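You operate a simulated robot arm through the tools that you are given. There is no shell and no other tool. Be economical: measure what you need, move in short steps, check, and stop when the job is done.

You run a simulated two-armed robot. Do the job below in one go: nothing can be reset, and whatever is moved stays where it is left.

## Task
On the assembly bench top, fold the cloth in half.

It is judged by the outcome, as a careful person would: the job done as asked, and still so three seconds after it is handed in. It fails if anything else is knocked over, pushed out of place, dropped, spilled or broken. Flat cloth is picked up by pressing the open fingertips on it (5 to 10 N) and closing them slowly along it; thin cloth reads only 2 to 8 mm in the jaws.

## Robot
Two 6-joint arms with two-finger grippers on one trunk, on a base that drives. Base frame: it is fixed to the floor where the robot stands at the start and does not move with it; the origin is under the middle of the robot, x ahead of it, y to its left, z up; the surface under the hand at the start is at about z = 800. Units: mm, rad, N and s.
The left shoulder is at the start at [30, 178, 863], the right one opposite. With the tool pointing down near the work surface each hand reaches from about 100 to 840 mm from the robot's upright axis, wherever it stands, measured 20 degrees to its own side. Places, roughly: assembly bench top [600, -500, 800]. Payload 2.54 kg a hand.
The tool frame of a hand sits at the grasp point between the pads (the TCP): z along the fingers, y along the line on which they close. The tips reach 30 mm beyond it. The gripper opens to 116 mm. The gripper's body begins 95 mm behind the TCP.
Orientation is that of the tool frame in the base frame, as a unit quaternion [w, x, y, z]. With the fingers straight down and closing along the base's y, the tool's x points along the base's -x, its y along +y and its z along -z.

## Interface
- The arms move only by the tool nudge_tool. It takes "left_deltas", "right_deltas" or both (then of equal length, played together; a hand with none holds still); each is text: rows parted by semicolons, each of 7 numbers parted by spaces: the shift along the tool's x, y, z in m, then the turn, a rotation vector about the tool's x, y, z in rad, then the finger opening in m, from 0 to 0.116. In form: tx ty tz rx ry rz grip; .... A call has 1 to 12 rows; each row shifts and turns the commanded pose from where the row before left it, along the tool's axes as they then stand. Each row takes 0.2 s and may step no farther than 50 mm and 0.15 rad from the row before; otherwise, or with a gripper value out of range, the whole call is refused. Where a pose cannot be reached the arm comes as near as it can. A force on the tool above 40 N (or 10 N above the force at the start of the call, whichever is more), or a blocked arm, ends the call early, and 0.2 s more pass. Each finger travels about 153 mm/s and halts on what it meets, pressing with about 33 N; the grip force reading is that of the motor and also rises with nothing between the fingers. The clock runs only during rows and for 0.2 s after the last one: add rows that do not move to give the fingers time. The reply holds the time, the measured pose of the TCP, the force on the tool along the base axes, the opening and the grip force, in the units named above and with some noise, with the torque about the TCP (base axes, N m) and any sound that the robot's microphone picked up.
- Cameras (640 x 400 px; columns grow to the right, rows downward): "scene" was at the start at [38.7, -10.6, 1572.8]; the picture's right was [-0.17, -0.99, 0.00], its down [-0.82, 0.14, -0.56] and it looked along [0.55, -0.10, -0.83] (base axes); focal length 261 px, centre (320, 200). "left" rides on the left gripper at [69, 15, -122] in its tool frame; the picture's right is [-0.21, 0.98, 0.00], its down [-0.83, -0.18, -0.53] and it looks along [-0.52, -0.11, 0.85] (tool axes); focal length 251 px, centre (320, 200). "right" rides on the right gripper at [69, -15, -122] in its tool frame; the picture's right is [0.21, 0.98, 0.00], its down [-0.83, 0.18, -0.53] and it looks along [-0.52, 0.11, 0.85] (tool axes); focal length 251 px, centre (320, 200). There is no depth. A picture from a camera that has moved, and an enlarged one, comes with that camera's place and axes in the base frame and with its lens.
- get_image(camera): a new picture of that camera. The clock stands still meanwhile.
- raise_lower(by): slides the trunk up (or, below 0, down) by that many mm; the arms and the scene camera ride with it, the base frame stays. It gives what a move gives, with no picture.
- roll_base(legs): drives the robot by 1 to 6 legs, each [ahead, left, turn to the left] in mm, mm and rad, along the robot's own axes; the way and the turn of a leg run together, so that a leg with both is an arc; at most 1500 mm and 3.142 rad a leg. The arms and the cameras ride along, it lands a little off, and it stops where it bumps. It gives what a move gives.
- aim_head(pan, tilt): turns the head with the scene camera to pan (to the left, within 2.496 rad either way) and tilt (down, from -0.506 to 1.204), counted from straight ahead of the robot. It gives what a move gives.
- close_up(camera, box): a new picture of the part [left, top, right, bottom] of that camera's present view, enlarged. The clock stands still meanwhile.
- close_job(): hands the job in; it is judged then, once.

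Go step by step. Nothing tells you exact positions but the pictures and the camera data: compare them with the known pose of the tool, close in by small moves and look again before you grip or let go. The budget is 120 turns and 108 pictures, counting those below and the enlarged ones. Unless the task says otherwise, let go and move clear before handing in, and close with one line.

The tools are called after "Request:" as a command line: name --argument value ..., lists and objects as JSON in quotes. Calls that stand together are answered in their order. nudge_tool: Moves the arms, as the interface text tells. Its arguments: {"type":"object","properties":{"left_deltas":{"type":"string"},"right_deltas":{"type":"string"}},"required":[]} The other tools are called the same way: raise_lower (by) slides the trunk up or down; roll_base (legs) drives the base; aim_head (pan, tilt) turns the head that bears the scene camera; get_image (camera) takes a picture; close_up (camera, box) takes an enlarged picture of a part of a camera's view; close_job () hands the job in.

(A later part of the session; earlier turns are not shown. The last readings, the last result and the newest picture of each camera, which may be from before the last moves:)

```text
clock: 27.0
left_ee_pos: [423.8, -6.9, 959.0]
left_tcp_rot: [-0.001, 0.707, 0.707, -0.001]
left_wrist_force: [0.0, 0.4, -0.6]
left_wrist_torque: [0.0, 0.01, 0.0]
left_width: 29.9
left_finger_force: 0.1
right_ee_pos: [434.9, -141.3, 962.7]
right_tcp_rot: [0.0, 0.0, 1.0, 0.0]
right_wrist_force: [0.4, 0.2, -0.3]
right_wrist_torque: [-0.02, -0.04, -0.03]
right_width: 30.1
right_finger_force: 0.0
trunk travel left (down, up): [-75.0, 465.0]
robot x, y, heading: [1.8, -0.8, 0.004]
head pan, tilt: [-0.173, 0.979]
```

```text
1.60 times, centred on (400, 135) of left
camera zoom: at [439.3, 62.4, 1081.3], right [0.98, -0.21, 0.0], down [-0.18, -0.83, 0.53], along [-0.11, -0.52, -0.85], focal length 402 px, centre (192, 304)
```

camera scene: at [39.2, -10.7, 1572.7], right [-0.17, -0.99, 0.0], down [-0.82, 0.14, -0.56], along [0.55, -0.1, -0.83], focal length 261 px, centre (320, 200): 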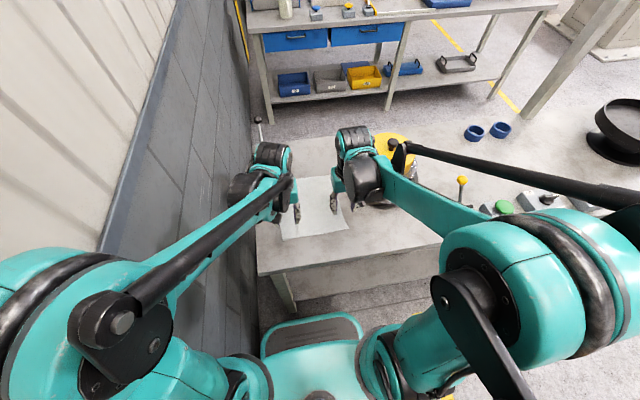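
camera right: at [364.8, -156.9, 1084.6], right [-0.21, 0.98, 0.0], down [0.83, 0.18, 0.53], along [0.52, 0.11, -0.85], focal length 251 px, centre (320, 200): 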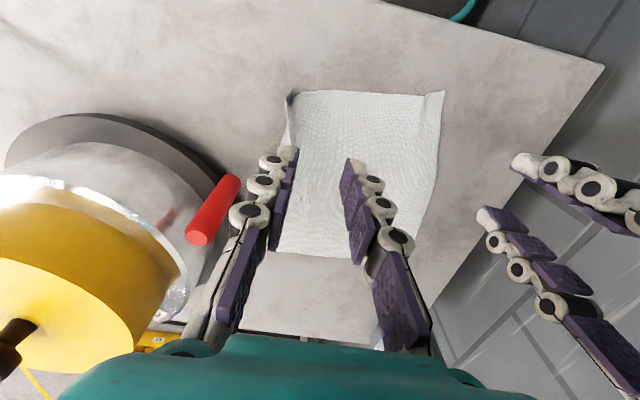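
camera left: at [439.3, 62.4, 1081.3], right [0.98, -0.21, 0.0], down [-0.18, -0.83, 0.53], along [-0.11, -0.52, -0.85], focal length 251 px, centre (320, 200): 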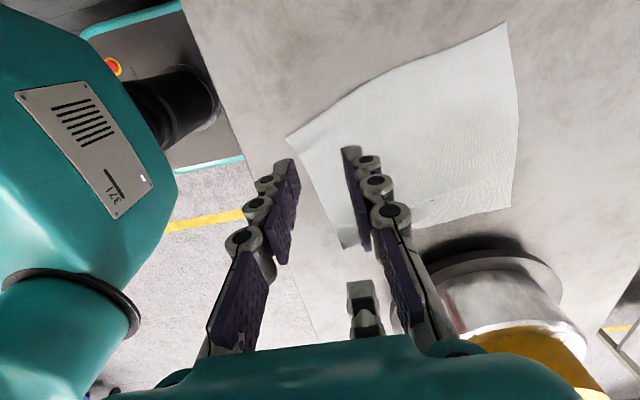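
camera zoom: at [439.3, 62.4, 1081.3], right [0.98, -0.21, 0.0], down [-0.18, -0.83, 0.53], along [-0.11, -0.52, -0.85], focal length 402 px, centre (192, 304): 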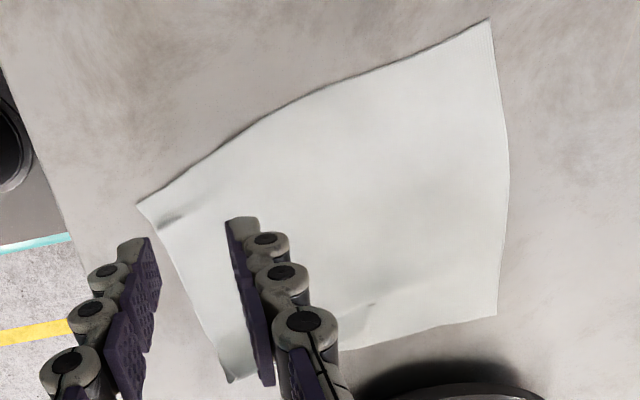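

C's corner is bunched into a standing ridge near (425,−185); the rest is fairly flat. I'll grip that ridge with the right hand and pull it out sideways to flatten, while the left presses lightly near the cloth's left side.

Request:
nudge_tool --right_deltas "0.003 -0.041 0 0 0 0 0.03; 0 0 0.05 0 0 0 0.03; 0 0 0.045 0 0 0 0.03; 0 0 0.018 0 0 0 0.03; 0 0 0 0 0 0 0.03"

Request:
get_image --camera "right"

Request:
get_image --camera "left"

```text
clock: 28.2
left_ee_pos: [423.2, -6.7, 959.3]
left_tcp_rot: [0.0, 0.707, 0.707, 0.001]
left_wrist_force: [0.0, 0.0, 0.2]
left_wrist_torque: [0.01, 0.01, 0.03]
left_width: 30.1
left_finger_force: 0.1
right_ee_pos: [428.9, -184.3, 852.4]
right_tcp_rot: [-0.001, 0.001, 1.0, 0.0]
right_wrist_force: [0.0, 0.3, -0.3]
right_wrist_torque: [0.01, -0.03, 0.0]
right_width: 30.0
right_finger_force: 0.1
trunk travel left (down, up): [-75.0, 465.0]
robot x, y, heading: [-0.6, 2.4, 0.002]
head pan, tilt: [-0.173, 0.979]
```

```text
72 pictures are left
camera right: at [360.6, -198.9, 973.8], right [-0.21, 0.98, 0.0], down [0.83, 0.18, 0.53], along [0.52, 0.11, -0.85], focal length 251 px, centre (320, 200)
```

right: 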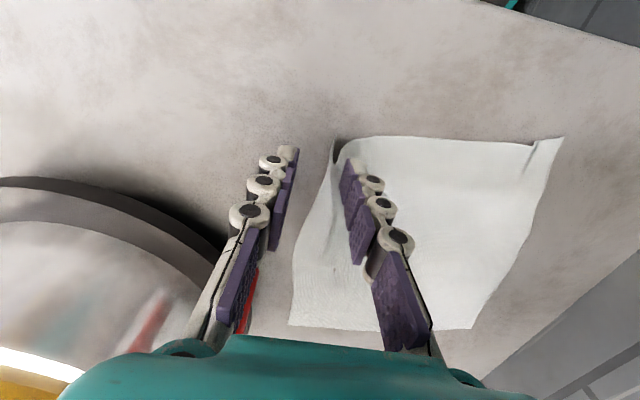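

```text
71 pictures are left
camera left: at [439.2, 62.3, 1081.2], right [0.98, -0.21, 0.0], down [-0.18, -0.83, 0.53], along [-0.11, -0.52, -0.85], focal length 251 px, centre (320, 200)
```

left: 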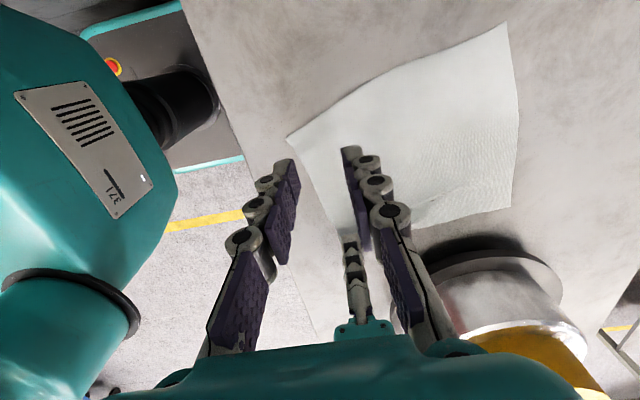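

Request:
nudge_tool --right_deltas "0 0.011 0 0 0 0 0.026; 0 0 0.012 0 0 0 0.026; 0 0 0.008 0 0 0 0.026; 0 0 0 0 0 0 0.026"

Request:
close_up --camera "right" --box '[220, 80, 460, 240]'

```text
clock: 29.2
left_ee_pos: [423.2, -6.3, 958.8]
left_tcp_rot: [0.0, 0.706, 0.708, 0.0]
left_wrist_force: [0.0, 0.5, -0.7]
left_wrist_torque: [0.02, 0.04, 0.04]
left_width: 30.2
left_finger_force: 0.2
right_ee_pos: [430.7, -173.3, 831.3]
right_tcp_rot: [0.0, 0.0, 1.0, -0.001]
right_wrist_force: [1.1, 0.2, 6.2]
right_wrist_torque: [0.14, 0.01, 0.01]
right_width: 26.0
right_finger_force: 0.1
trunk travel left (down, up): [-75.0, 465.0]
robot x, y, heading: [2.0, 0.0, 0.001]
head pan, tilt: [-0.173, 0.979]
```

```text
2.50 times, centred on (340, 160) of right
camera zoom: at [361.1, -188.1, 952.4], right [-0.21, 0.98, 0.0], down [0.83, 0.18, 0.53], along [0.52, 0.11, -0.85], focal length 629 px, centre (270, 300)
```

zoom: 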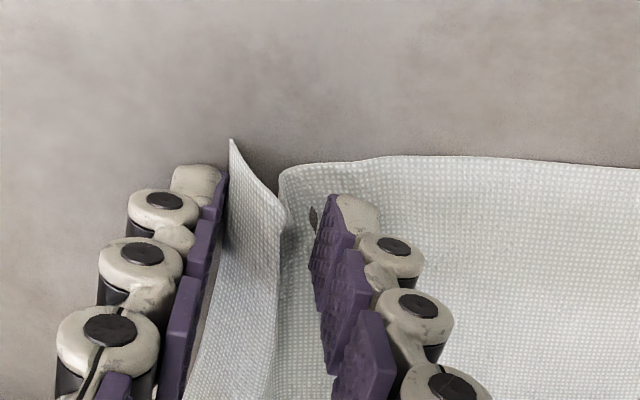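

The C corner's side strip is standing up as a neat flap between the right fingers: an ideal grip. Closing on it, then pulling gently outward.

Request:
nudge_tool --right_deltas "0 0 -0.001 0 0 0 0.015; 0 0 0 0 0 0 0.005; 0 0 0 0 0 0 0; 0 0 0 0 0 0 0; 0 -0.006 -0.005 0 0 0 0; 0 -0.007 0 0 0 0 0; 0 -0.007 0 0 0 0 0; 0 0 0 0 0 0 0"

Request:
get_image --camera "right"

Request:
get_image --camera "left"

```text
clock: 31.0
left_ee_pos: [424.8, -6.9, 959.1]
left_tcp_rot: [0.0, 0.707, 0.707, 0.0]
left_wrist_force: [0.7, -0.7, -0.3]
left_wrist_torque: [0.0, 0.01, 0.0]
left_width: 30.1
left_finger_force: 0.0
right_ee_pos: [430.7, -192.6, 836.4]
right_tcp_rot: [0.001, 0.001, 1.0, 0.0]
right_wrist_force: [-0.1, -0.6, -2.4]
right_wrist_torque: [-0.05, 0.03, 0.03]
right_width: 1.4
right_finger_force: 27.6
trunk travel left (down, up): [-75.0, 465.0]
robot x, y, heading: [1.5, 0.8, -0.004]
head pan, tilt: [-0.173, 0.979]
```

```text
69 pictures are left
camera right: at [361.0, -208.4, 957.7], right [-0.21, 0.98, 0.0], down [0.83, 0.18, 0.53], along [0.52, 0.11, -0.85], focal length 251 px, centre (320, 200)
```

right: 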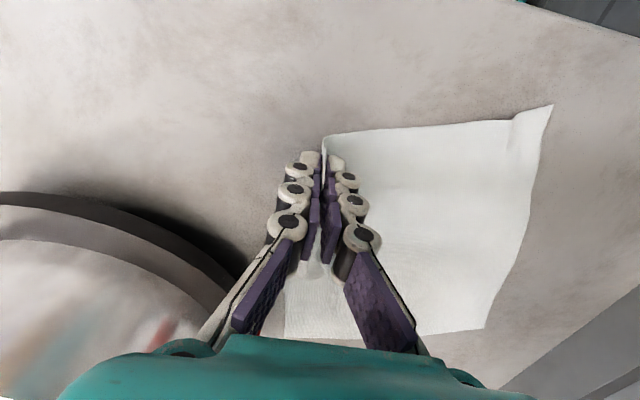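

```text
68 pictures are left
camera left: at [439.3, 62.5, 1081.1], right [0.98, -0.21, 0.0], down [-0.18, -0.83, 0.53], along [-0.11, -0.52, -0.85], focal length 251 px, centre (320, 200)
```

left: 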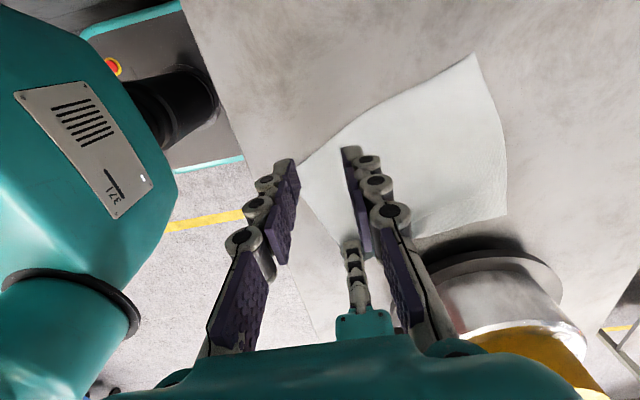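

The whole cloth slides rather than stretching, so friction is low. The right holds C, so I'll now bring the left above D (about (370,−60)) with its jaws across the near edge.

Request:
nudge_tool --left_deltas "-0.031 -0.014 0 0 0 0 0.03; -0.031 -0.014 0 0 0 0 0.03; 0 0 0.04 0 0 0 0.03; 0 0 0.04 0 0 0 0.03; 0 0 0 0 0 0 0.03"

Request:
get_image --camera "left"

Request:
get_image --camera "right"

```text
clock: 32.2
left_ee_pos: [393.0, -68.5, 880.0]
left_tcp_rot: [0.0, 0.707, 0.707, -0.001]
left_wrist_force: [-0.1, -0.2, 0.0]
left_wrist_torque: [-0.02, 0.01, 0.02]
left_width: 30.0
left_finger_force: 0.2
right_ee_pos: [430.0, -193.0, 837.0]
right_tcp_rot: [-0.001, 0.0, 1.0, 0.0]
right_wrist_force: [-0.6, -0.8, 0.1]
right_wrist_torque: [0.01, 0.01, 0.01]
right_width: 5.4
right_finger_force: 29.7
trunk travel left (down, up): [-75.0, 465.0]
robot x, y, heading: [-0.7, 1.1, -0.004]
head pan, tilt: [-0.173, 0.979]
```

```text
67 pictures are left
camera left: at [408.8, -0.3, 1002.2], right [0.98, -0.21, 0.0], down [-0.18, -0.83, 0.53], along [-0.11, -0.52, -0.85], focal length 251 px, centre (320, 200)
```

left: 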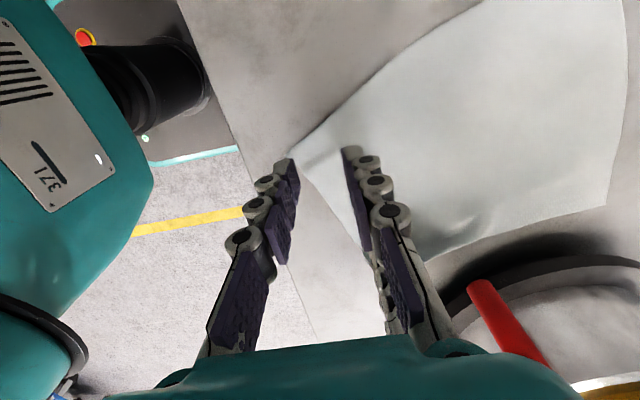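

```text
66 pictures are left
camera right: at [360.9, -208.3, 957.8], right [-0.21, 0.98, 0.0], down [0.83, 0.18, 0.53], along [0.52, 0.11, -0.85], focal length 251 px, centre (320, 200)
```

right: 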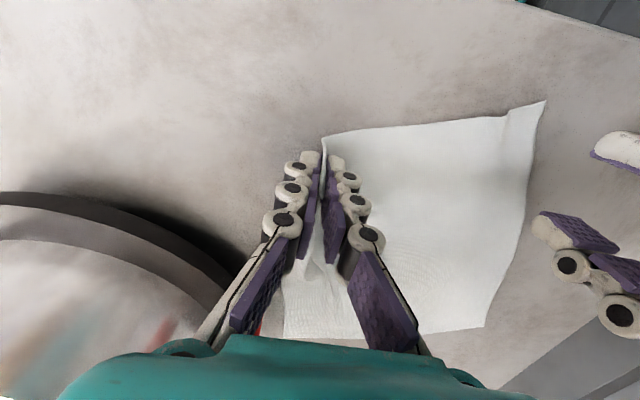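

Request:
nudge_tool --left_deltas "-0.013 0.002 0 0 0 0 0.022; 0 0 0.03 0 0 0 0.022; 0 0 0.014 0 0 0 0.022; 0 0 0.004 0 0 0 0.022; 0 0 0.002 0 0 0 0.022; 0 0 0 0 0 0 0.022"

Request:
close_up --camera "left" --box '[200, 60, 440, 220]'

```text
clock: 33.6
left_ee_pos: [395.5, -82.8, 829.9]
left_tcp_rot: [0.001, 0.707, 0.707, 0.0]
left_wrist_force: [-0.3, -2.2, 28.6]
left_wrist_torque: [-0.06, -0.01, 0.04]
left_width: 22.7
left_finger_force: 0.4
right_ee_pos: [428.9, -192.9, 836.6]
right_tcp_rot: [0.001, 0.0, 1.0, 0.0]
right_wrist_force: [-0.1, -0.8, -1.1]
right_wrist_torque: [0.0, 0.02, -0.03]
right_width: 5.0
right_finger_force: 30.8
trunk travel left (down, up): [-75.0, 465.0]
robot x, y, heading: [0.9, 0.1, -0.002]
head pan, tilt: [-0.173, 0.979]
```

```text
2.50 times, centred on (320, 140) of left
camera zoom: at [411.2, -13.2, 952.6], right [0.98, -0.21, 0.0], down [-0.18, -0.83, 0.53], along [-0.11, -0.52, -0.85], focal length 629 px, centre (320, 350)
```

zoom: 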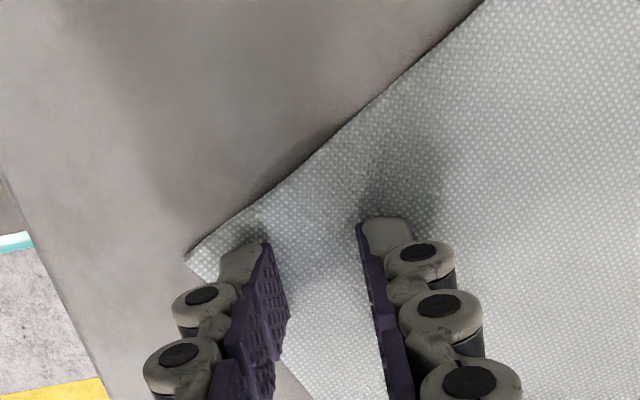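

Both left fingers are now on the cloth right at corner D. Easing the pressure and closing slowly with follow-down.

Request:
nudge_tool --left_deltas "0 0 -0.0008 0 0 0 0.020; 0 0 0.0002 0 0 0 0.018; 0 0 0.0002 0 0 0 0.016; 0 0 0.0002 0 0 0 0.014; 0 0 0.0001 0 0 0 0.012; 0 0 0.0001 0 0 0 0.010; 0 0 0.0001 0 0 0 0.008"

Request:
close_up --camera "left" --box '[200, 60, 440, 220]'

```text
clock: 35.2
left_ee_pos: [397.5, -84.3, 829.7]
left_tcp_rot: [0.0, 0.707, 0.707, 0.0]
left_wrist_force: [0.4, -0.6, 2.5]
left_wrist_torque: [0.02, 0.0, 0.0]
left_width: 7.3
left_finger_force: 0.1
right_ee_pos: [430.8, -193.2, 835.5]
right_tcp_rot: [0.0, 0.0, 1.0, 0.0]
right_wrist_force: [-0.1, 0.1, -1.4]
right_wrist_torque: [0.0, -0.02, 0.02]
right_width: 0.7
right_finger_force: 26.6
trunk travel left (down, up): [-75.0, 465.0]
robot x, y, heading: [1.6, 0.7, -0.002]
head pan, tilt: [-0.173, 0.979]
```

```text
2.50 times, centred on (320, 140) of left
camera zoom: at [412.8, -13.9, 951.7], right [0.98, -0.21, 0.0], down [-0.18, -0.83, 0.53], along [-0.11, -0.52, -0.85], focal length 629 px, centre (320, 350)
```

zoom: 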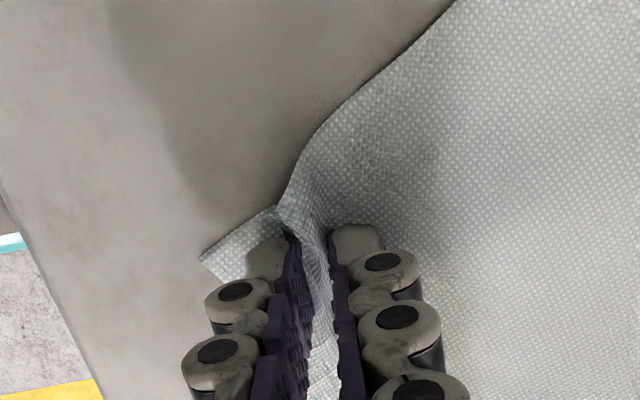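

Request:
nudge_tool --left_deltas "0 0 0.0012 0 0 0 0.007; 0 0 0.0002 0 0 0 0.005; 0 0 0.0002 0 0 0 0.003; 0 0 0 0 0 0 0; 0 0 0 0 0 0 0"

Request:
close_up --camera "left" --box '[200, 60, 440, 220]'

Request:
close_up --camera "right" --box '[220, 80, 460, 240]'

```text
clock: 36.4
left_ee_pos: [396.0, -81.7, 828.8]
left_tcp_rot: [0.001, 0.707, 0.707, 0.001]
left_wrist_force: [0.1, -0.2, 17.5]
left_wrist_torque: [0.03, -0.06, 0.0]
left_width: 0.0
left_finger_force: 28.8
right_ee_pos: [428.9, -192.5, 836.8]
right_tcp_rot: [0.001, -0.001, 1.0, 0.001]
right_wrist_force: [-1.1, -0.1, 5.8]
right_wrist_torque: [0.0, 0.02, 0.04]
right_width: 0.9
right_finger_force: 32.6
trunk travel left (down, up): [-75.0, 465.0]
robot x, y, heading: [1.0, -1.1, -0.0]
head pan, tilt: [-0.173, 0.979]
```

```text
2.50 times, centred on (320, 140) of left
camera zoom: at [411.0, -13.5, 950.8], right [0.98, -0.21, 0.0], down [-0.18, -0.83, 0.53], along [-0.11, -0.52, -0.85], focal length 629 px, centre (320, 350)
```

zoom: 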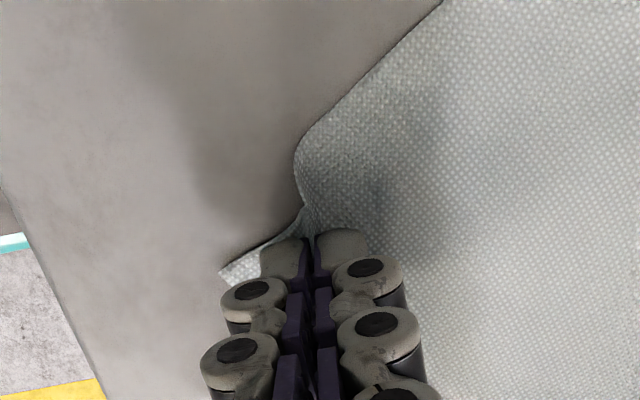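

```text
2.50 times, centred on (340, 160) of right
camera zoom: at [359.6, -208.1, 958.5], right [-0.21, 0.98, 0.0], down [0.82, 0.18, 0.54], along [0.52, 0.11, -0.84], focal length 629 px, centre (270, 300)
```

zoom: 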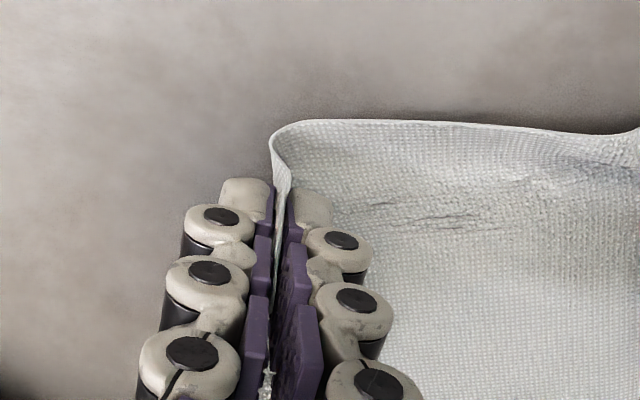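

Both appear to hold. Test lift of 25 mm.

Request:
nudge_tool --left_deltas "0 0 -0.006 0 0 0 0; 0 0.002 -0.008 0 0 0 0; 0 0.002 -0.01 0 0 0 0; 0 0 0 0 0 0 0" --right_deltas "0 0 -0.004 0 0 0 0; -0.002 0 -0.006 0 0 0 0; -0.002 0 -0.008 0 0 0 0; 0 0 0 0 0 0 0"

Request:
get_image --camera "left"

Request:
get_image --camera "right"

```text
clock: 37.4
left_ee_pos: [400.3, -82.2, 851.7]
left_tcp_rot: [0.0, 0.707, 0.707, -0.001]
left_wrist_force: [0.2, 0.2, -2.4]
left_wrist_torque: [0.04, 0.05, -0.02]
left_width: 4.7
left_finger_force: 40.1
right_ee_pos: [435.1, -193.5, 854.9]
right_tcp_rot: [0.0, 0.0, 1.0, 0.0]
right_wrist_force: [0.5, -1.2, -2.4]
right_wrist_torque: [0.02, 0.02, 0.01]
right_width: 4.9
right_finger_force: 32.2
trunk travel left (down, up): [-75.0, 465.0]
robot x, y, heading: [3.0, 1.6, -0.001]
head pan, tilt: [-0.173, 0.979]
```

```text
61 pictures are left
camera left: at [416.5, -13.6, 974.4], right [0.98, -0.21, 0.0], down [-0.18, -0.83, 0.53], along [-0.11, -0.52, -0.85], focal length 251 px, centre (320, 200)
```

left: 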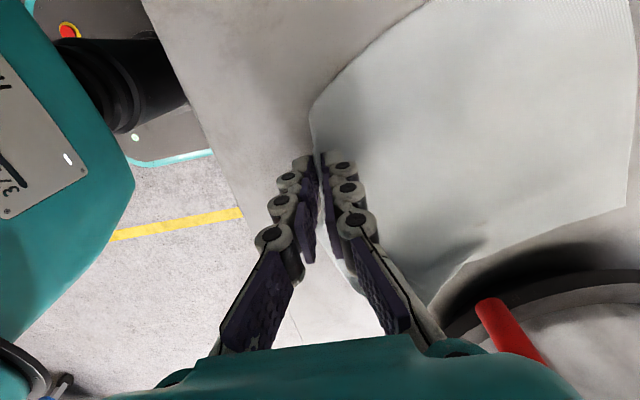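

```text
60 pictures are left
camera right: at [365.9, -208.7, 976.3], right [-0.21, 0.98, 0.0], down [0.83, 0.18, 0.53], along [0.52, 0.11, -0.85], focal length 251 px, centre (320, 200)
```

right: 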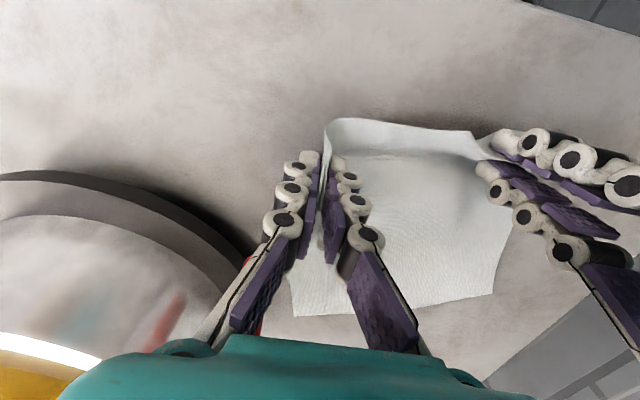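

Both hands hold firmly (≈5 mm). The cloth has swung about 23° and toward the pot, so I'll drag it back to the left and spread the hands to straighten the held edge before folding.

Request:
nudge_tool --left_deltas "0.013 0 0.001 0 0 0 0; 0.013 0 0.001 0 0 0 0; 0.013 0 0.001 0 0 0 0; 0.013 0.001 0.001 0 0 0 0; 0.013 0.001 0 0 0 0 0; 0.013 0.001 0 0 0 0 0; 0.012 0.001 0 0 0 0 0; 0.012 0.001 0 0 0 0 0; 0 0 0 0 0 0 0" --right_deltas "0.003 0 0.001 0 0 0 0; 0.003 0 0.001 0 0 0 0; 0.003 0.002 0.001 0 0 0 0; 0.003 0.004 0.001 0 0 0 0; 0.003 0.006 0 0 0 0 0; 0.003 0.008 0 0 0 0 0; 0.003 0.009 0 0 0 0 0; 0.002 0.009 0 0 0 0 0; 0 0 0 0 0 0 0"

Request:
get_image --camera "left"

Request:
get_image --camera "right"

```text
clock: 39.4
left_ee_pos: [406.7, 18.7, 849.5]
left_tcp_rot: [0.0, 0.707, 0.707, 0.0]
left_wrist_force: [0.2, 0.5, 0.8]
left_wrist_torque: [0.0, 0.0, 0.0]
left_width: 0.2
left_finger_force: 28.4
right_ee_pos: [411.8, -156.3, 850.2]
right_tcp_rot: [0.0, 0.0, 1.0, -0.001]
right_wrist_force: [0.0, -1.2, 2.9]
right_wrist_torque: [0.12, 0.06, -0.01]
right_width: 3.6
right_finger_force: 39.8
trunk travel left (down, up): [-75.0, 465.0]
robot x, y, heading: [-0.2, 0.8, -0.002]
head pan, tilt: [-0.173, 0.979]
```

```text
59 pictures are left
camera left: at [422.7, 88.1, 970.8], right [0.98, -0.21, 0.0], down [-0.18, -0.83, 0.53], along [-0.11, -0.52, -0.85], focal length 251 px, centre (320, 200)
```

left: 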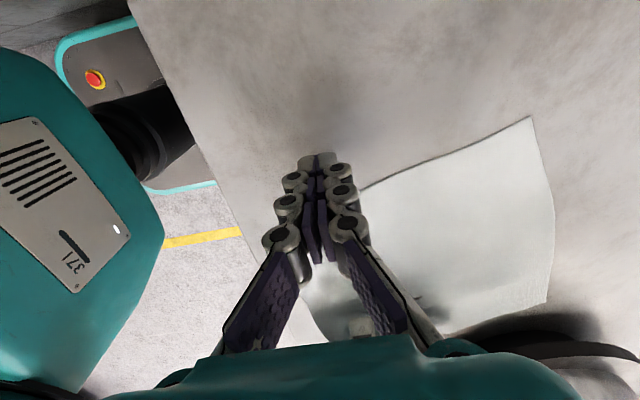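

```text
58 pictures are left
camera right: at [342.0, -171.2, 972.2], right [-0.21, 0.98, 0.0], down [0.83, 0.18, 0.53], along [0.52, 0.11, -0.85], focal length 251 px, centre (320, 200)
```

right: 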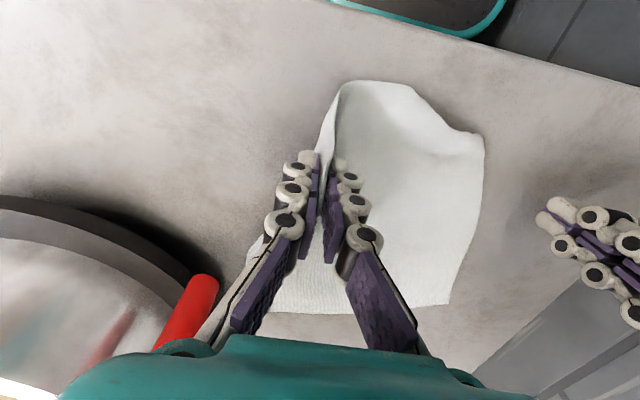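

The left slipped while dragging; the right still holds C. Let me look at the D corner as it lies now.

Request:
close_up --camera "right" --box '[240, 60, 520, 320]'

Request:
nudge_tool --left_deltas "0 0 -0.04 0 0 0 0.02; 0 0 -0.03 0 0 0 0.025; 0 -0.03 0 0 0 0 0.025; 0 -0.03 0 0 0 0 0.025; 0 0 0 0 0 0 0.025"

Request:
get_image --camera "left"

```text
1.54 times, centred on (380, 190) of right
camera zoom: at [342.0, -171.2, 972.2], right [-0.21, 0.98, 0.0], down [0.83, 0.18, 0.53], along [0.52, 0.11, -0.85], focal length 387 px, centre (228, 215)
```

zoom: 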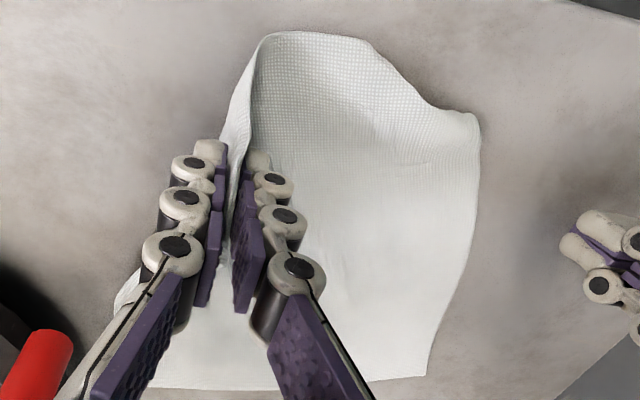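

```text
clock: 40.6
left_ee_pos: [346.7, 18.7, 918.4]
left_tcp_rot: [0.0, 0.706, 0.708, 0.0]
left_wrist_force: [0.2, -0.8, -0.2]
left_wrist_torque: [0.01, 0.0, -0.01]
left_width: 25.2
left_finger_force: 0.1
right_ee_pos: [411.7, -155.4, 850.4]
right_tcp_rot: [0.0, 0.0, 1.0, 0.0]
right_wrist_force: [-1.4, 0.5, 4.2]
right_wrist_torque: [-0.09, 0.05, 0.03]
right_width: 1.9
right_finger_force: 35.7
trunk travel left (down, up): [-75.0, 465.0]
robot x, y, heading: [2.1, 0.5, -0.004]
head pan, tilt: [-0.173, 0.979]
```

```text
56 pictures are left
camera left: at [362.4, 87.0, 1039.6], right [0.98, -0.21, 0.0], down [-0.18, -0.83, 0.53], along [-0.11, -0.52, -0.85], focal length 251 px, centre (320, 200)
```

left: 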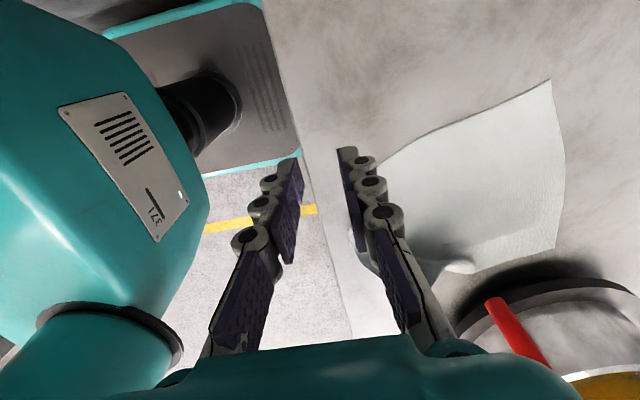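

The right's grip has slid along the edge and left C bent up. I'll release it, lift clear, and survey again before smoothing.

Request:
nudge_tool --right_deltas "0 0 0.01 0 0 0 0; 0 0 0.006 0 0 0 0; 0 0 0 0 0 0 0.02; 0 0 0 0 0 0 0.04; 0 0 -0.02 0 0 0 0.04; 0 0 -0.04 0 0 0 0.04; 0 0 -0.04 0 0 0 0.04; 0 -0.03 -0.03 0 0 0 0.04; 0 -0.03 -0.03 0 0 0 0.02; 0.04 -0.03 0 0 0 0 0; 0 0 0 0 0 0 0"

Request:
get_image --camera "left"

Request:
get_image --camera "right"

Request:
close_up --camera "scene" --box '[240, 130, 400, 260]'

```text
clock: 43.0
left_ee_pos: [346.8, 18.0, 916.8]
left_tcp_rot: [0.0, 0.707, 0.707, 0.0]
left_wrist_force: [0.5, 0.2, -0.7]
left_wrist_torque: [-0.02, 0.01, 0.01]
left_width: 25.1
left_finger_force: 0.0
right_ee_pos: [372.6, -244.2, 994.9]
right_tcp_rot: [0.0, 0.0, 1.0, -0.001]
right_wrist_force: [0.5, 0.0, -0.8]
right_wrist_torque: [0.0, 0.05, 0.02]
right_width: 0.0
right_finger_force: 28.3
trunk travel left (down, up): [-75.0, 465.0]
robot x, y, heading: [3.7, 0.8, 0.001]
head pan, tilt: [-0.173, 0.979]
```

```text
55 pictures are left
camera left: at [363.2, 87.2, 1039.3], right [0.98, -0.21, 0.0], down [-0.18, -0.83, 0.53], along [-0.11, -0.52, -0.85], focal length 251 px, centre (320, 200)
```

left: 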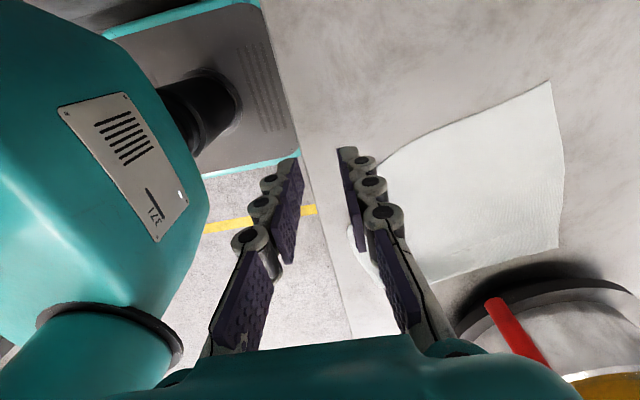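

```text
54 pictures are left
camera right: at [302.8, -260.1, 1116.5], right [-0.21, 0.98, 0.0], down [0.83, 0.18, 0.53], along [0.52, 0.11, -0.85], focal length 251 px, centre (320, 200)
```

right: 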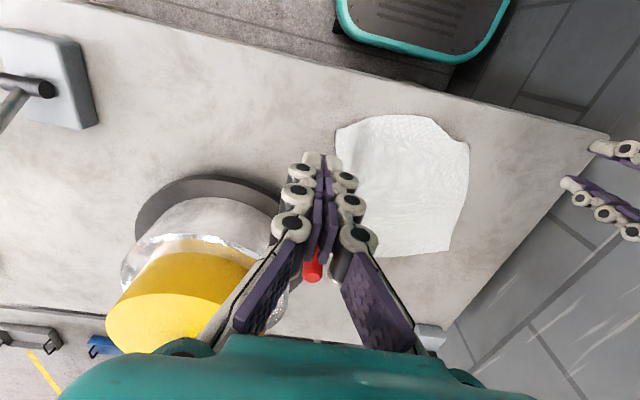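

```text
3.08 times, centred on (320, 195) of scene
camera zoom: at [39.8, -10.4, 1572.7], right [-0.17, -0.99, 0.0], down [-0.82, 0.14, -0.56], along [0.55, -0.1, -0.83], focal length 803 px, centre (320, 215)
```

zoom: 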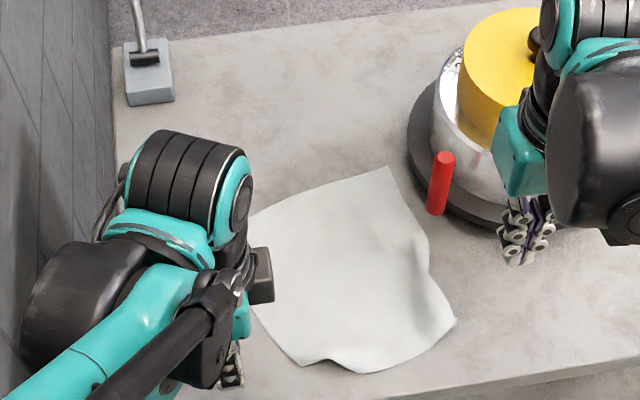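

Released, the cloth lies mostly flat again. I'll move the left arm out of view and get a clean look.

Request:
nudge_tool --left_deltas "0.03 0 -0.04 0 0 0 0.03; 0.04 0 -0.03 0 0 0 0.03; 0.03 0 0 0 0 0 0.03; 0 0 0 0 0 0 0.03"

Request:
close_up --camera "scene" --box '[240, 140, 400, 250]'

Request:
get_image --camera "left"

```text
clock: 44.0
left_ee_pos: [346.4, 120.6, 989.3]
left_tcp_rot: [0.0, 0.707, 0.707, 0.001]
left_wrist_force: [0.0, 0.4, -0.4]
left_wrist_torque: [0.0, 0.0, -0.02]
left_width: 29.9
left_finger_force: 0.0
right_ee_pos: [371.1, -243.5, 995.3]
right_tcp_rot: [0.0, 0.0, 1.0, 0.0]
right_wrist_force: [-0.2, 1.0, -0.4]
right_wrist_torque: [-0.02, 0.0, -0.03]
right_width: 0.0
right_finger_force: 28.5
trunk travel left (down, up): [-75.0, 465.0]
robot x, y, heading: [0.3, -0.4, -0.001]
head pan, tilt: [-0.173, 0.979]
```

```text
3.64 times, centred on (320, 195) of scene
camera zoom: at [38.6, -10.9, 1572.8], right [-0.17, -0.99, 0.0], down [-0.82, 0.14, -0.56], along [0.55, -0.1, -0.83], focal length 949 px, centre (320, 218)
```

zoom: 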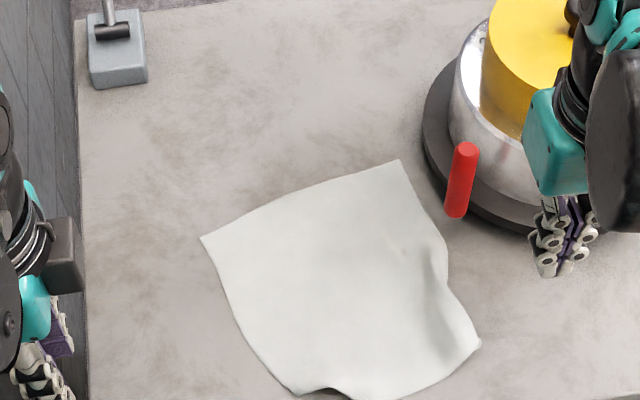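

```text
51 pictures are left
camera left: at [361.1, 189.6, 1111.7], right [0.98, -0.21, 0.0], down [-0.18, -0.83, 0.53], along [-0.11, -0.52, -0.85], focal length 251 px, centre (320, 200)
```

left: 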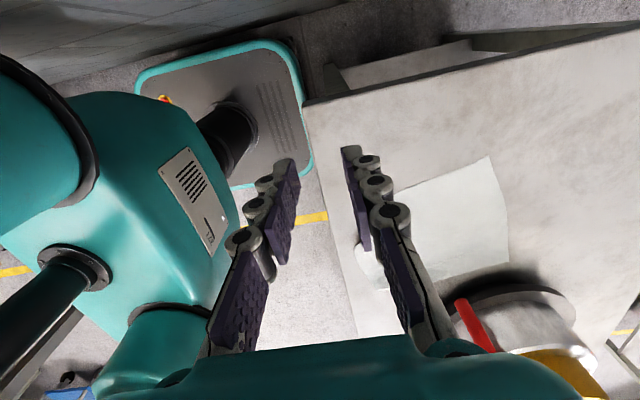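

Clean view: A(548,14), B(608,−196) are flat and true, while the near edge C(390,−223)/D(370,−52) is slightly curled. New plan: pinch the flat far corners A and B with jaws across the edge, pull the cloth taut and square toward +x, then fold AB back over onto DC.

Request:
nudge_tool --left_deltas "-0.0257 0.0376 0 0 0 0 0.024; -0.0257 0.0376 0 0 0 0 0.024; -0.0257 0.0376 0 0 0 0 0.024; -0.0257 0.0376 0 0 0 0 0.024; -0.0257 0.0376 0 0 0 0 0.024; 0 0 0 0 0 -0.14 0.024; 0 0 0 0 0 -0.14 0.024; 0 0 0.04 0 0 0 0.024; 0 0 0.03 0 0 0 0.024; 0 0 0 0 0 0 0.024" --right_deltas "0 0.0145 0 0 0 0 0.024; 0 0.0145 0 0 0 0 0.024; 0 0.0145 0 0 0 0 0.024; 0 0.0145 0 0 0 0 0.024; -0.045 0 0 0 0 0 0.024; -0.045 0 0 0 0 0 0.024; -0.045 0 0 0 0 0 0.024; -0.045 0 0 0 0 0 0.024; -0.033 0 0 0 0 0 0.024; 0 0 0 0 0 0 0.024"

Request:
nudge_tool --right_deltas "0 0 0 0 0 0.143 0.024; 0 0 0 0 0 0.143 0.024; 0 0 0 0 0 0.143 0.024; 0 0 0 0 0 0.143 0.024; 0 0 0 0 0 0.143 0.024; 0 0 0 0 0 0.143 0.024; 0 0 0 0 0 0.143 0.024; 0 0 0 0 0 0.143 0.024; 0 0 0 0 0 0.143 0.024; 0 0 0 0 0 0 0.024"

Request:
get_image --camera "right"

Request:
get_image --camera "left"

```text
clock: 46.2
left_ee_pos: [533.9, -8.1, 918.7]
left_tcp_rot: [-0.001, 0.601, 0.799, 0.0]
left_wrist_force: [-0.7, -0.1, 0.3]
left_wrist_torque: [0.0, -0.03, 0.01]
left_width: 24.0
left_finger_force: 0.1
right_ee_pos: [586.0, -187.1, 993.4]
right_tcp_rot: [0.0, 0.0, 1.0, 0.0]
right_wrist_force: [-0.1, 0.3, 0.4]
right_wrist_torque: [0.0, -0.04, 0.03]
right_width: 24.0
right_finger_force: 0.0
trunk travel left (down, up): [-75.0, 465.0]
robot x, y, heading: [3.0, -0.1, 0.003]
head pan, tilt: [-0.173, 0.979]
```

```text
clock: 48.4
left_ee_pos: [534.6, -7.7, 917.4]
left_tcp_rot: [0.0, 0.601, 0.799, 0.0]
left_wrist_force: [-0.8, -0.4, 0.0]
left_wrist_torque: [0.01, -0.04, 0.01]
left_width: 24.1
left_finger_force: 0.0
right_ee_pos: [585.0, -186.8, 994.4]
right_tcp_rot: [0.0, 0.6, 0.8, 0.0]
right_wrist_force: [-0.5, 0.5, -0.2]
right_wrist_torque: [0.03, 0.02, -0.01]
right_width: 24.1
right_finger_force: 0.1
trunk travel left (down, up): [-75.0, 465.0]
robot x, y, heading: [-2.9, -1.0, 0.001]
head pan, tilt: [-0.173, 0.979]
```

```text
50 pictures are left
camera right: at [550.8, -125.1, 1115.8], right [0.88, 0.48, 0.0], down [0.4, -0.74, 0.53], along [0.26, -0.47, -0.85], focal length 251 px, centre (320, 200)
```

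right: 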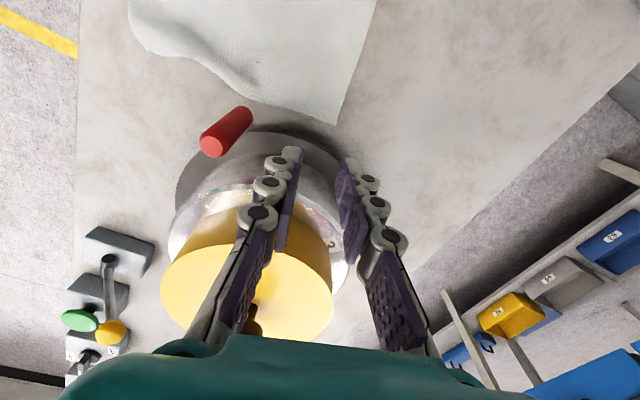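

```text
49 pictures are left
camera left: at [530.3, 62.1, 1040.3], right [1.0, 0.06, 0.0], down [0.05, -0.84, 0.53], along [0.03, -0.53, -0.85], focal length 251 px, centre (320, 200)
```

left: 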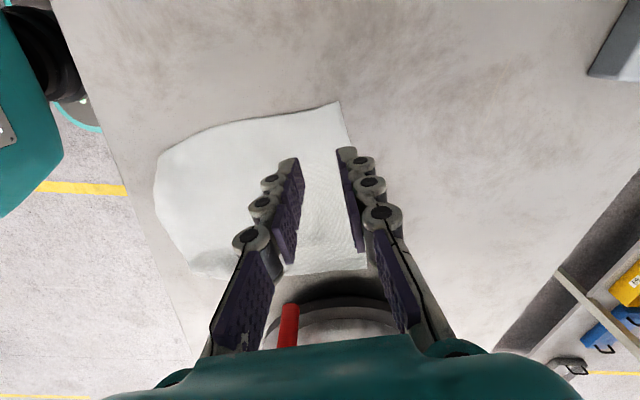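

A and B confirmed at (551,16) and (611,−194). Descending both to just above the cloth with small corrections, keeping the right body away from the red cylinder.

Request:
nudge_tool --left_deltas "0 -0.003 0 0 0 0 0.022; 0 0 0.02 0 0 0 0.022; 0 0 0.02 0 0 0 0.022; 0 0 0.02 0 0 0 0.022; 0 0 0.018 0 0 0 0.022; 0 0 0 0 0 0 0.022" --right_deltas "0.0136 0 0 0 0 0 0.022; 0 0 0.04 0 0 0 0.022; 0 0 0.04 0 0 0 0.022; 0 0 0.04 0 0 0 0.022; 0 0 0.034 0 0 0 0.022; 0 0 0 0 0 0 0.022"

Request:
get_image --camera "right"

Request:
get_image --camera "left"

```text
clock: 49.8
left_ee_pos: [531.7, -9.3, 840.3]
left_tcp_rot: [0.0, 0.601, 0.799, -0.001]
left_wrist_force: [-0.1, 0.6, -0.2]
left_wrist_torque: [-0.01, 0.0, -0.01]
left_width: 22.1
left_finger_force: 0.1
right_ee_pos: [580.8, -175.9, 840.1]
right_tcp_rot: [0.0, 0.6, 0.8, -0.001]
right_wrist_force: [-0.1, -0.6, 0.4]
right_wrist_torque: [0.01, 0.0, 0.02]
right_width: 21.8
right_finger_force: 0.0
trunk travel left (down, up): [-75.0, 465.0]
robot x, y, heading: [1.2, -0.9, 0.002]
head pan, tilt: [-0.173, 0.979]
```

```text
48 pictures are left
camera right: at [546.3, -113.3, 961.5], right [0.88, 0.48, 0.0], down [0.41, -0.74, 0.53], along [0.26, -0.47, -0.85], focal length 251 px, centre (320, 200)
```

right: 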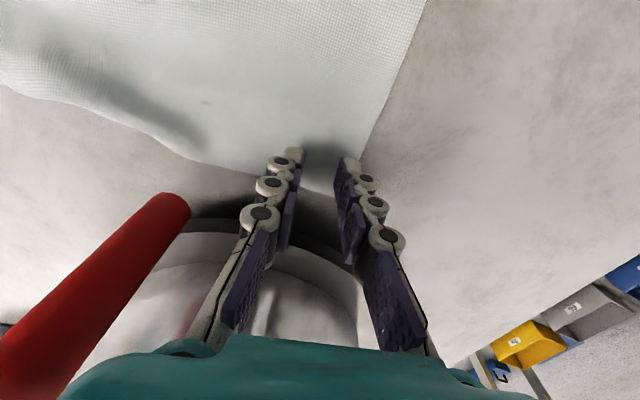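

```text
47 pictures are left
camera left: at [526.9, 61.5, 962.9], right [1.0, 0.06, 0.0], down [0.05, -0.84, 0.53], along [0.03, -0.53, -0.85], focal length 251 px, centre (320, 200)
```

left: 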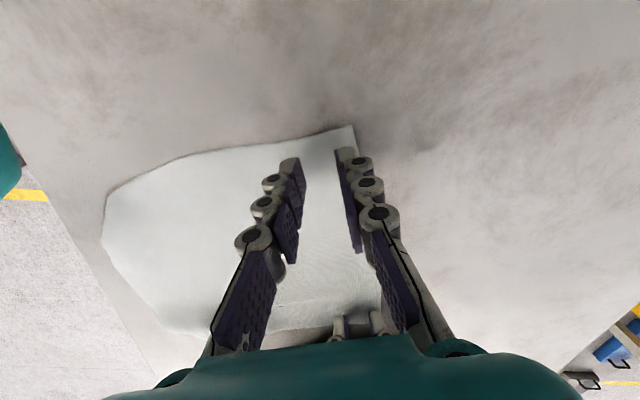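

Request:
nudge_tool --left_deltas "0 0 0.004 0 0 0 0.022; 0 0 0.003 0 0 0 0.022; 0 0 0.002 0 0 0 0.022; 0 0 0.001 0 0 0 0.022; 0 0 0 0 0 0 0.022" --right_deltas "0.004 -0.004 0.002 0 0 0 0.022; 0 0 0.004 0 0 0 0.022; 0 0 0.003 0 0 0 0.022; 0 0 0.001 0 0 0 0.022; 0 0 0 0 0 0 0.022"

```text
clock: 51.0
left_ee_pos: [531.6, -10.7, 831.3]
left_tcp_rot: [0.0, 0.601, 0.799, 0.001]
left_wrist_force: [2.5, -0.3, 12.2]
left_wrist_torque: [0.05, -0.13, -0.02]
left_width: 21.8
left_finger_force: 0.0
right_ee_pos: [575.6, -172.5, 831.0]
right_tcp_rot: [0.001, 0.599, 0.8, 0.001]
right_wrist_force: [0.7, 0.0, 0.3]
right_wrist_torque: [0.0, -0.02, 0.04]
right_width: 22.4
right_finger_force: 0.2
trunk travel left (down, up): [-75.0, 465.0]
robot x, y, heading: [-2.0, -1.6, 0.0]
head pan, tilt: [-0.173, 0.979]
```

Request:
nudge_tool --left_deltas "0 0 0.0003 0 0 0 0.022; 0 0 0 0 0 0 0.022" --right_deltas "0 0 0.0018 0 0 0 0.022; 0 0 0 0 0 0 0.022"

```text
clock: 51.6
left_ee_pos: [529.7, -10.2, 832.3]
left_tcp_rot: [0.001, 0.601, 0.799, 0.001]
left_wrist_force: [-0.1, -0.3, 0.5]
left_wrist_torque: [0.01, -0.05, 0.0]
left_width: 22.1
left_finger_force: 0.1
right_ee_pos: [575.7, -170.7, 830.8]
right_tcp_rot: [0.001, 0.6, 0.8, 0.001]
right_wrist_force: [3.4, -0.8, 27.3]
right_wrist_torque: [0.08, -0.29, -0.05]
right_width: 22.2
right_finger_force: 0.2
trunk travel left (down, up): [-75.0, 465.0]
robot x, y, heading: [2.2, 0.4, 0.0]
head pan, tilt: [-0.173, 0.979]
```

Request:
nudge_tool --left_deltas "0 0 0.0012 0 0 0 0.021; 0 0 0.0002 0 0 0 0.019; 0 0 0.0002 0 0 0 0.017; 0 0 0.0002 0 0 0 0.015; 0 0 0.0002 0 0 0 0.013; 0 0 0.0002 0 0 0 0.011; 0 0 0.0002 0 0 0 0.009" --right_deltas "0 0 -0.0006 0 0 0 0.021; 0 0 0.0002 0 0 0 0.019; 0 0 0.0002 0 0 0 0.017; 0 0 0.0002 0 0 0 0.015; 0 0 0.0002 0 0 0 0.013; 0 0 0.0002 0 0 0 0.011; 0 0 0.0002 0 0 0 0.009"

Request:
close_up --camera "left" --box '[200, 60, 440, 220]'

Request:
close_up --camera "right" --box '[200, 60, 440, 220]'

```text
clock: 53.2
left_ee_pos: [529.3, -9.2, 828.2]
left_tcp_rot: [0.0, 0.601, 0.799, 0.0]
left_wrist_force: [-2.4, -0.1, 31.7]
left_wrist_torque: [-0.03, 0.13, -0.05]
left_width: 9.3
left_finger_force: 0.1
right_ee_pos: [573.8, -172.2, 829.9]
right_tcp_rot: [0.001, 0.6, 0.8, 0.001]
right_wrist_force: [0.3, -0.1, 1.0]
right_wrist_torque: [0.03, -0.02, 0.02]
right_width: 8.9
right_finger_force: 0.1
trunk travel left (down, up): [-75.0, 465.0]
robot x, y, heading: [-0.4, 1.1, 0.003]
head pan, tilt: [-0.173, 0.979]
```

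```text
2.50 times, centred on (320, 140) of left
camera zoom: at [525.5, 60.8, 950.9], right [1.0, 0.06, 0.0], down [0.05, -0.84, 0.53], along [0.04, -0.53, -0.85], focal length 629 px, centre (320, 350)
```

zoom: 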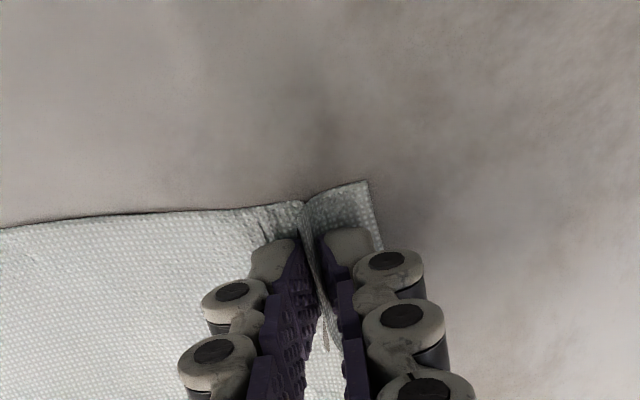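

```text
2.50 times, centred on (320, 140) of right
camera zoom: at [539.9, -109.7, 951.4], right [0.88, 0.48, 0.0], down [0.4, -0.74, 0.53], along [0.26, -0.47, -0.84], focal length 629 px, centre (320, 350)
```

zoom: 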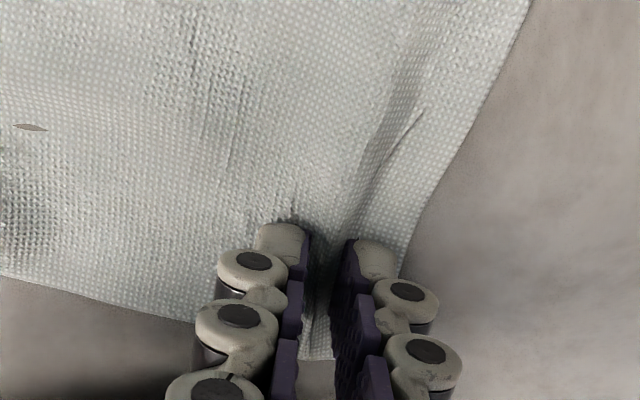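

Pleats are formed in both hands. Finishing the closure.

Request:
nudge_tool --left_deltas "0 0 -0.0005 0 0 0 0.007; 0 0 0 0 0 0 0.005; 0 0 0 0 0 0 0.003; 0 0 0 0 0 0 0; 0 0 0 0 0 0 0" --right_deltas "0 0 0.0012 0 0 0 0.007; 0 0 0.0002 0 0 0 0.005; 0 0 0.0002 0 0 0 0.003; 0 0 0 0 0 0 0; 0 0 0 0 0 0 0"

Request:
nudge_tool --left_deltas "0 0 -0.005 0 0 0 0; 0 0 -0.005 0 0 0 0; 0 0 -0.005 0 0 0 0; 0 0 0 0 0 0 0" --right_deltas "0 0 -0.005 0 0 0 0; 0 0 -0.005 0 0 0 0; 0 0 -0.005 0 0 0 0; 0 0 0 0 0 0 0"

Request:
get_image --camera "left"

Request:
get_image --camera "right"

```text
clock: 54.4
left_ee_pos: [528.7, -9.1, 829.3]
left_tcp_rot: [0.001, 0.601, 0.799, 0.001]
left_wrist_force: [-1.1, 1.5, 25.8]
left_wrist_torque: [-0.07, -0.03, 0.01]
left_width: 1.7
left_finger_force: 35.0
right_ee_pos: [573.3, -170.1, 828.9]
right_tcp_rot: [0.001, 0.6, 0.8, 0.0]
right_wrist_force: [-0.1, 0.0, 22.8]
right_wrist_torque: [-0.21, 0.28, 0.0]
right_width: 0.0
right_finger_force: 24.9
trunk travel left (down, up): [-75.0, 465.0]
robot x, y, heading: [1.4, 0.4, -0.002]
head pan, tilt: [-0.173, 0.979]
```

```text
clock: 55.4
left_ee_pos: [530.9, -8.4, 842.5]
left_tcp_rot: [0.0, 0.601, 0.799, 0.0]
left_wrist_force: [0.5, -0.5, -1.6]
left_wrist_torque: [0.03, 0.03, 0.02]
left_width: 1.3
left_finger_force: 26.5
right_ee_pos: [576.5, -171.5, 843.0]
right_tcp_rot: [0.0, 0.6, 0.8, 0.0]
right_wrist_force: [1.4, -0.1, -3.3]
right_wrist_torque: [-0.01, 0.1, 0.03]
right_width: 6.7
right_finger_force: 37.0
trunk travel left (down, up): [-75.0, 465.0]
robot x, y, heading: [-1.9, 0.9, -0.004]
head pan, tilt: [-0.173, 0.979]
```

```text
44 pictures are left
camera left: at [526.9, 61.1, 965.4], right [1.0, 0.06, 0.0], down [0.05, -0.84, 0.53], along [0.03, -0.53, -0.85], focal length 251 px, centre (320, 200)
```

left: 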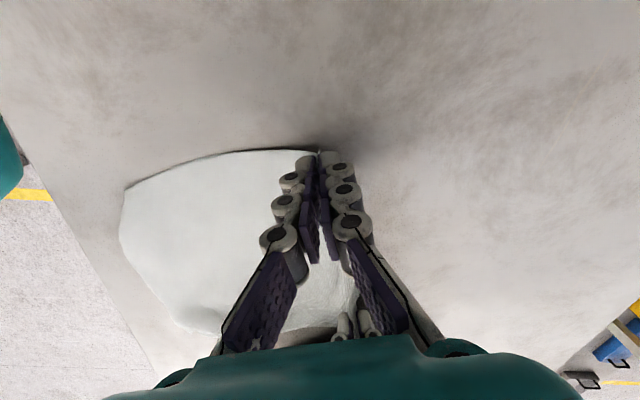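

```text
43 pictures are left
camera right: at [541.5, -109.2, 963.8], right [0.88, 0.48, 0.0], down [0.41, -0.74, 0.53], along [0.26, -0.47, -0.85], focal length 251 px, centre (320, 200)
```

right: 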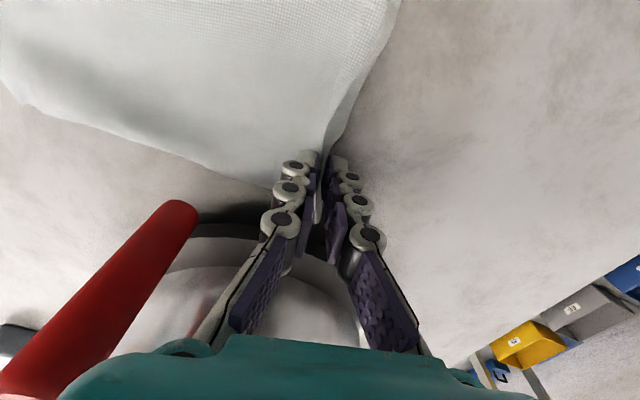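

Both hold. Now a slow pull toward +x and +y to square the cloth up away from the pot, then rotate the jaws with it.

Request:
nudge_tool --left_deltas "0.0007 0.0085 0 0 0 0 0; 0.0007 0.0085 0 0 0 0 0; 0.0007 0.0085 0 0 0 0 0; 0.0007 0.0085 0 0 0 0 0; 0.0007 0.0085 0 0 0 0 0; 0 0 0 0 0 0 0" --right_deltas "0.0018 0.0047 0 0 0 0 0; 0.0018 0.0047 0 0 0 0 0; 0.0018 0.0047 0 0 0 0 0; 0.0018 0.0047 0 0 0 0 0; 0.0018 0.0047 0 0 0 0 0; 0 0 0 0 0 0 0"

Request:
get_image --camera "left"

```text
clock: 56.8
left_ee_pos: [571.1, 5.8, 842.0]
left_tcp_rot: [0.0, 0.601, 0.799, -0.001]
left_wrist_force: [0.6, 0.0, -2.6]
left_wrist_torque: [0.04, 0.03, 0.0]
left_width: 5.3
left_finger_force: 35.7
right_ee_pos: [594.6, -157.4, 840.9]
right_tcp_rot: [0.001, 0.6, 0.8, 0.0]
right_wrist_force: [0.0, 0.1, 1.2]
right_wrist_torque: [0.0, -0.06, 0.0]
right_width: 5.0
right_finger_force: 30.3
trunk travel left (down, up): [-75.0, 465.0]
robot x, y, heading: [-2.5, -2.4, 0.002]
head pan, tilt: [-0.173, 0.979]
```

```text
42 pictures are left
camera left: at [567.2, 75.5, 965.3], right [1.0, 0.06, 0.0], down [0.05, -0.84, 0.53], along [0.03, -0.53, -0.85], focal length 251 px, centre (320, 200)
```

left: 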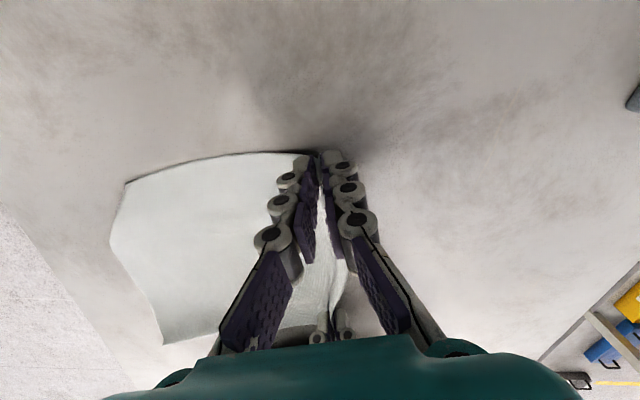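

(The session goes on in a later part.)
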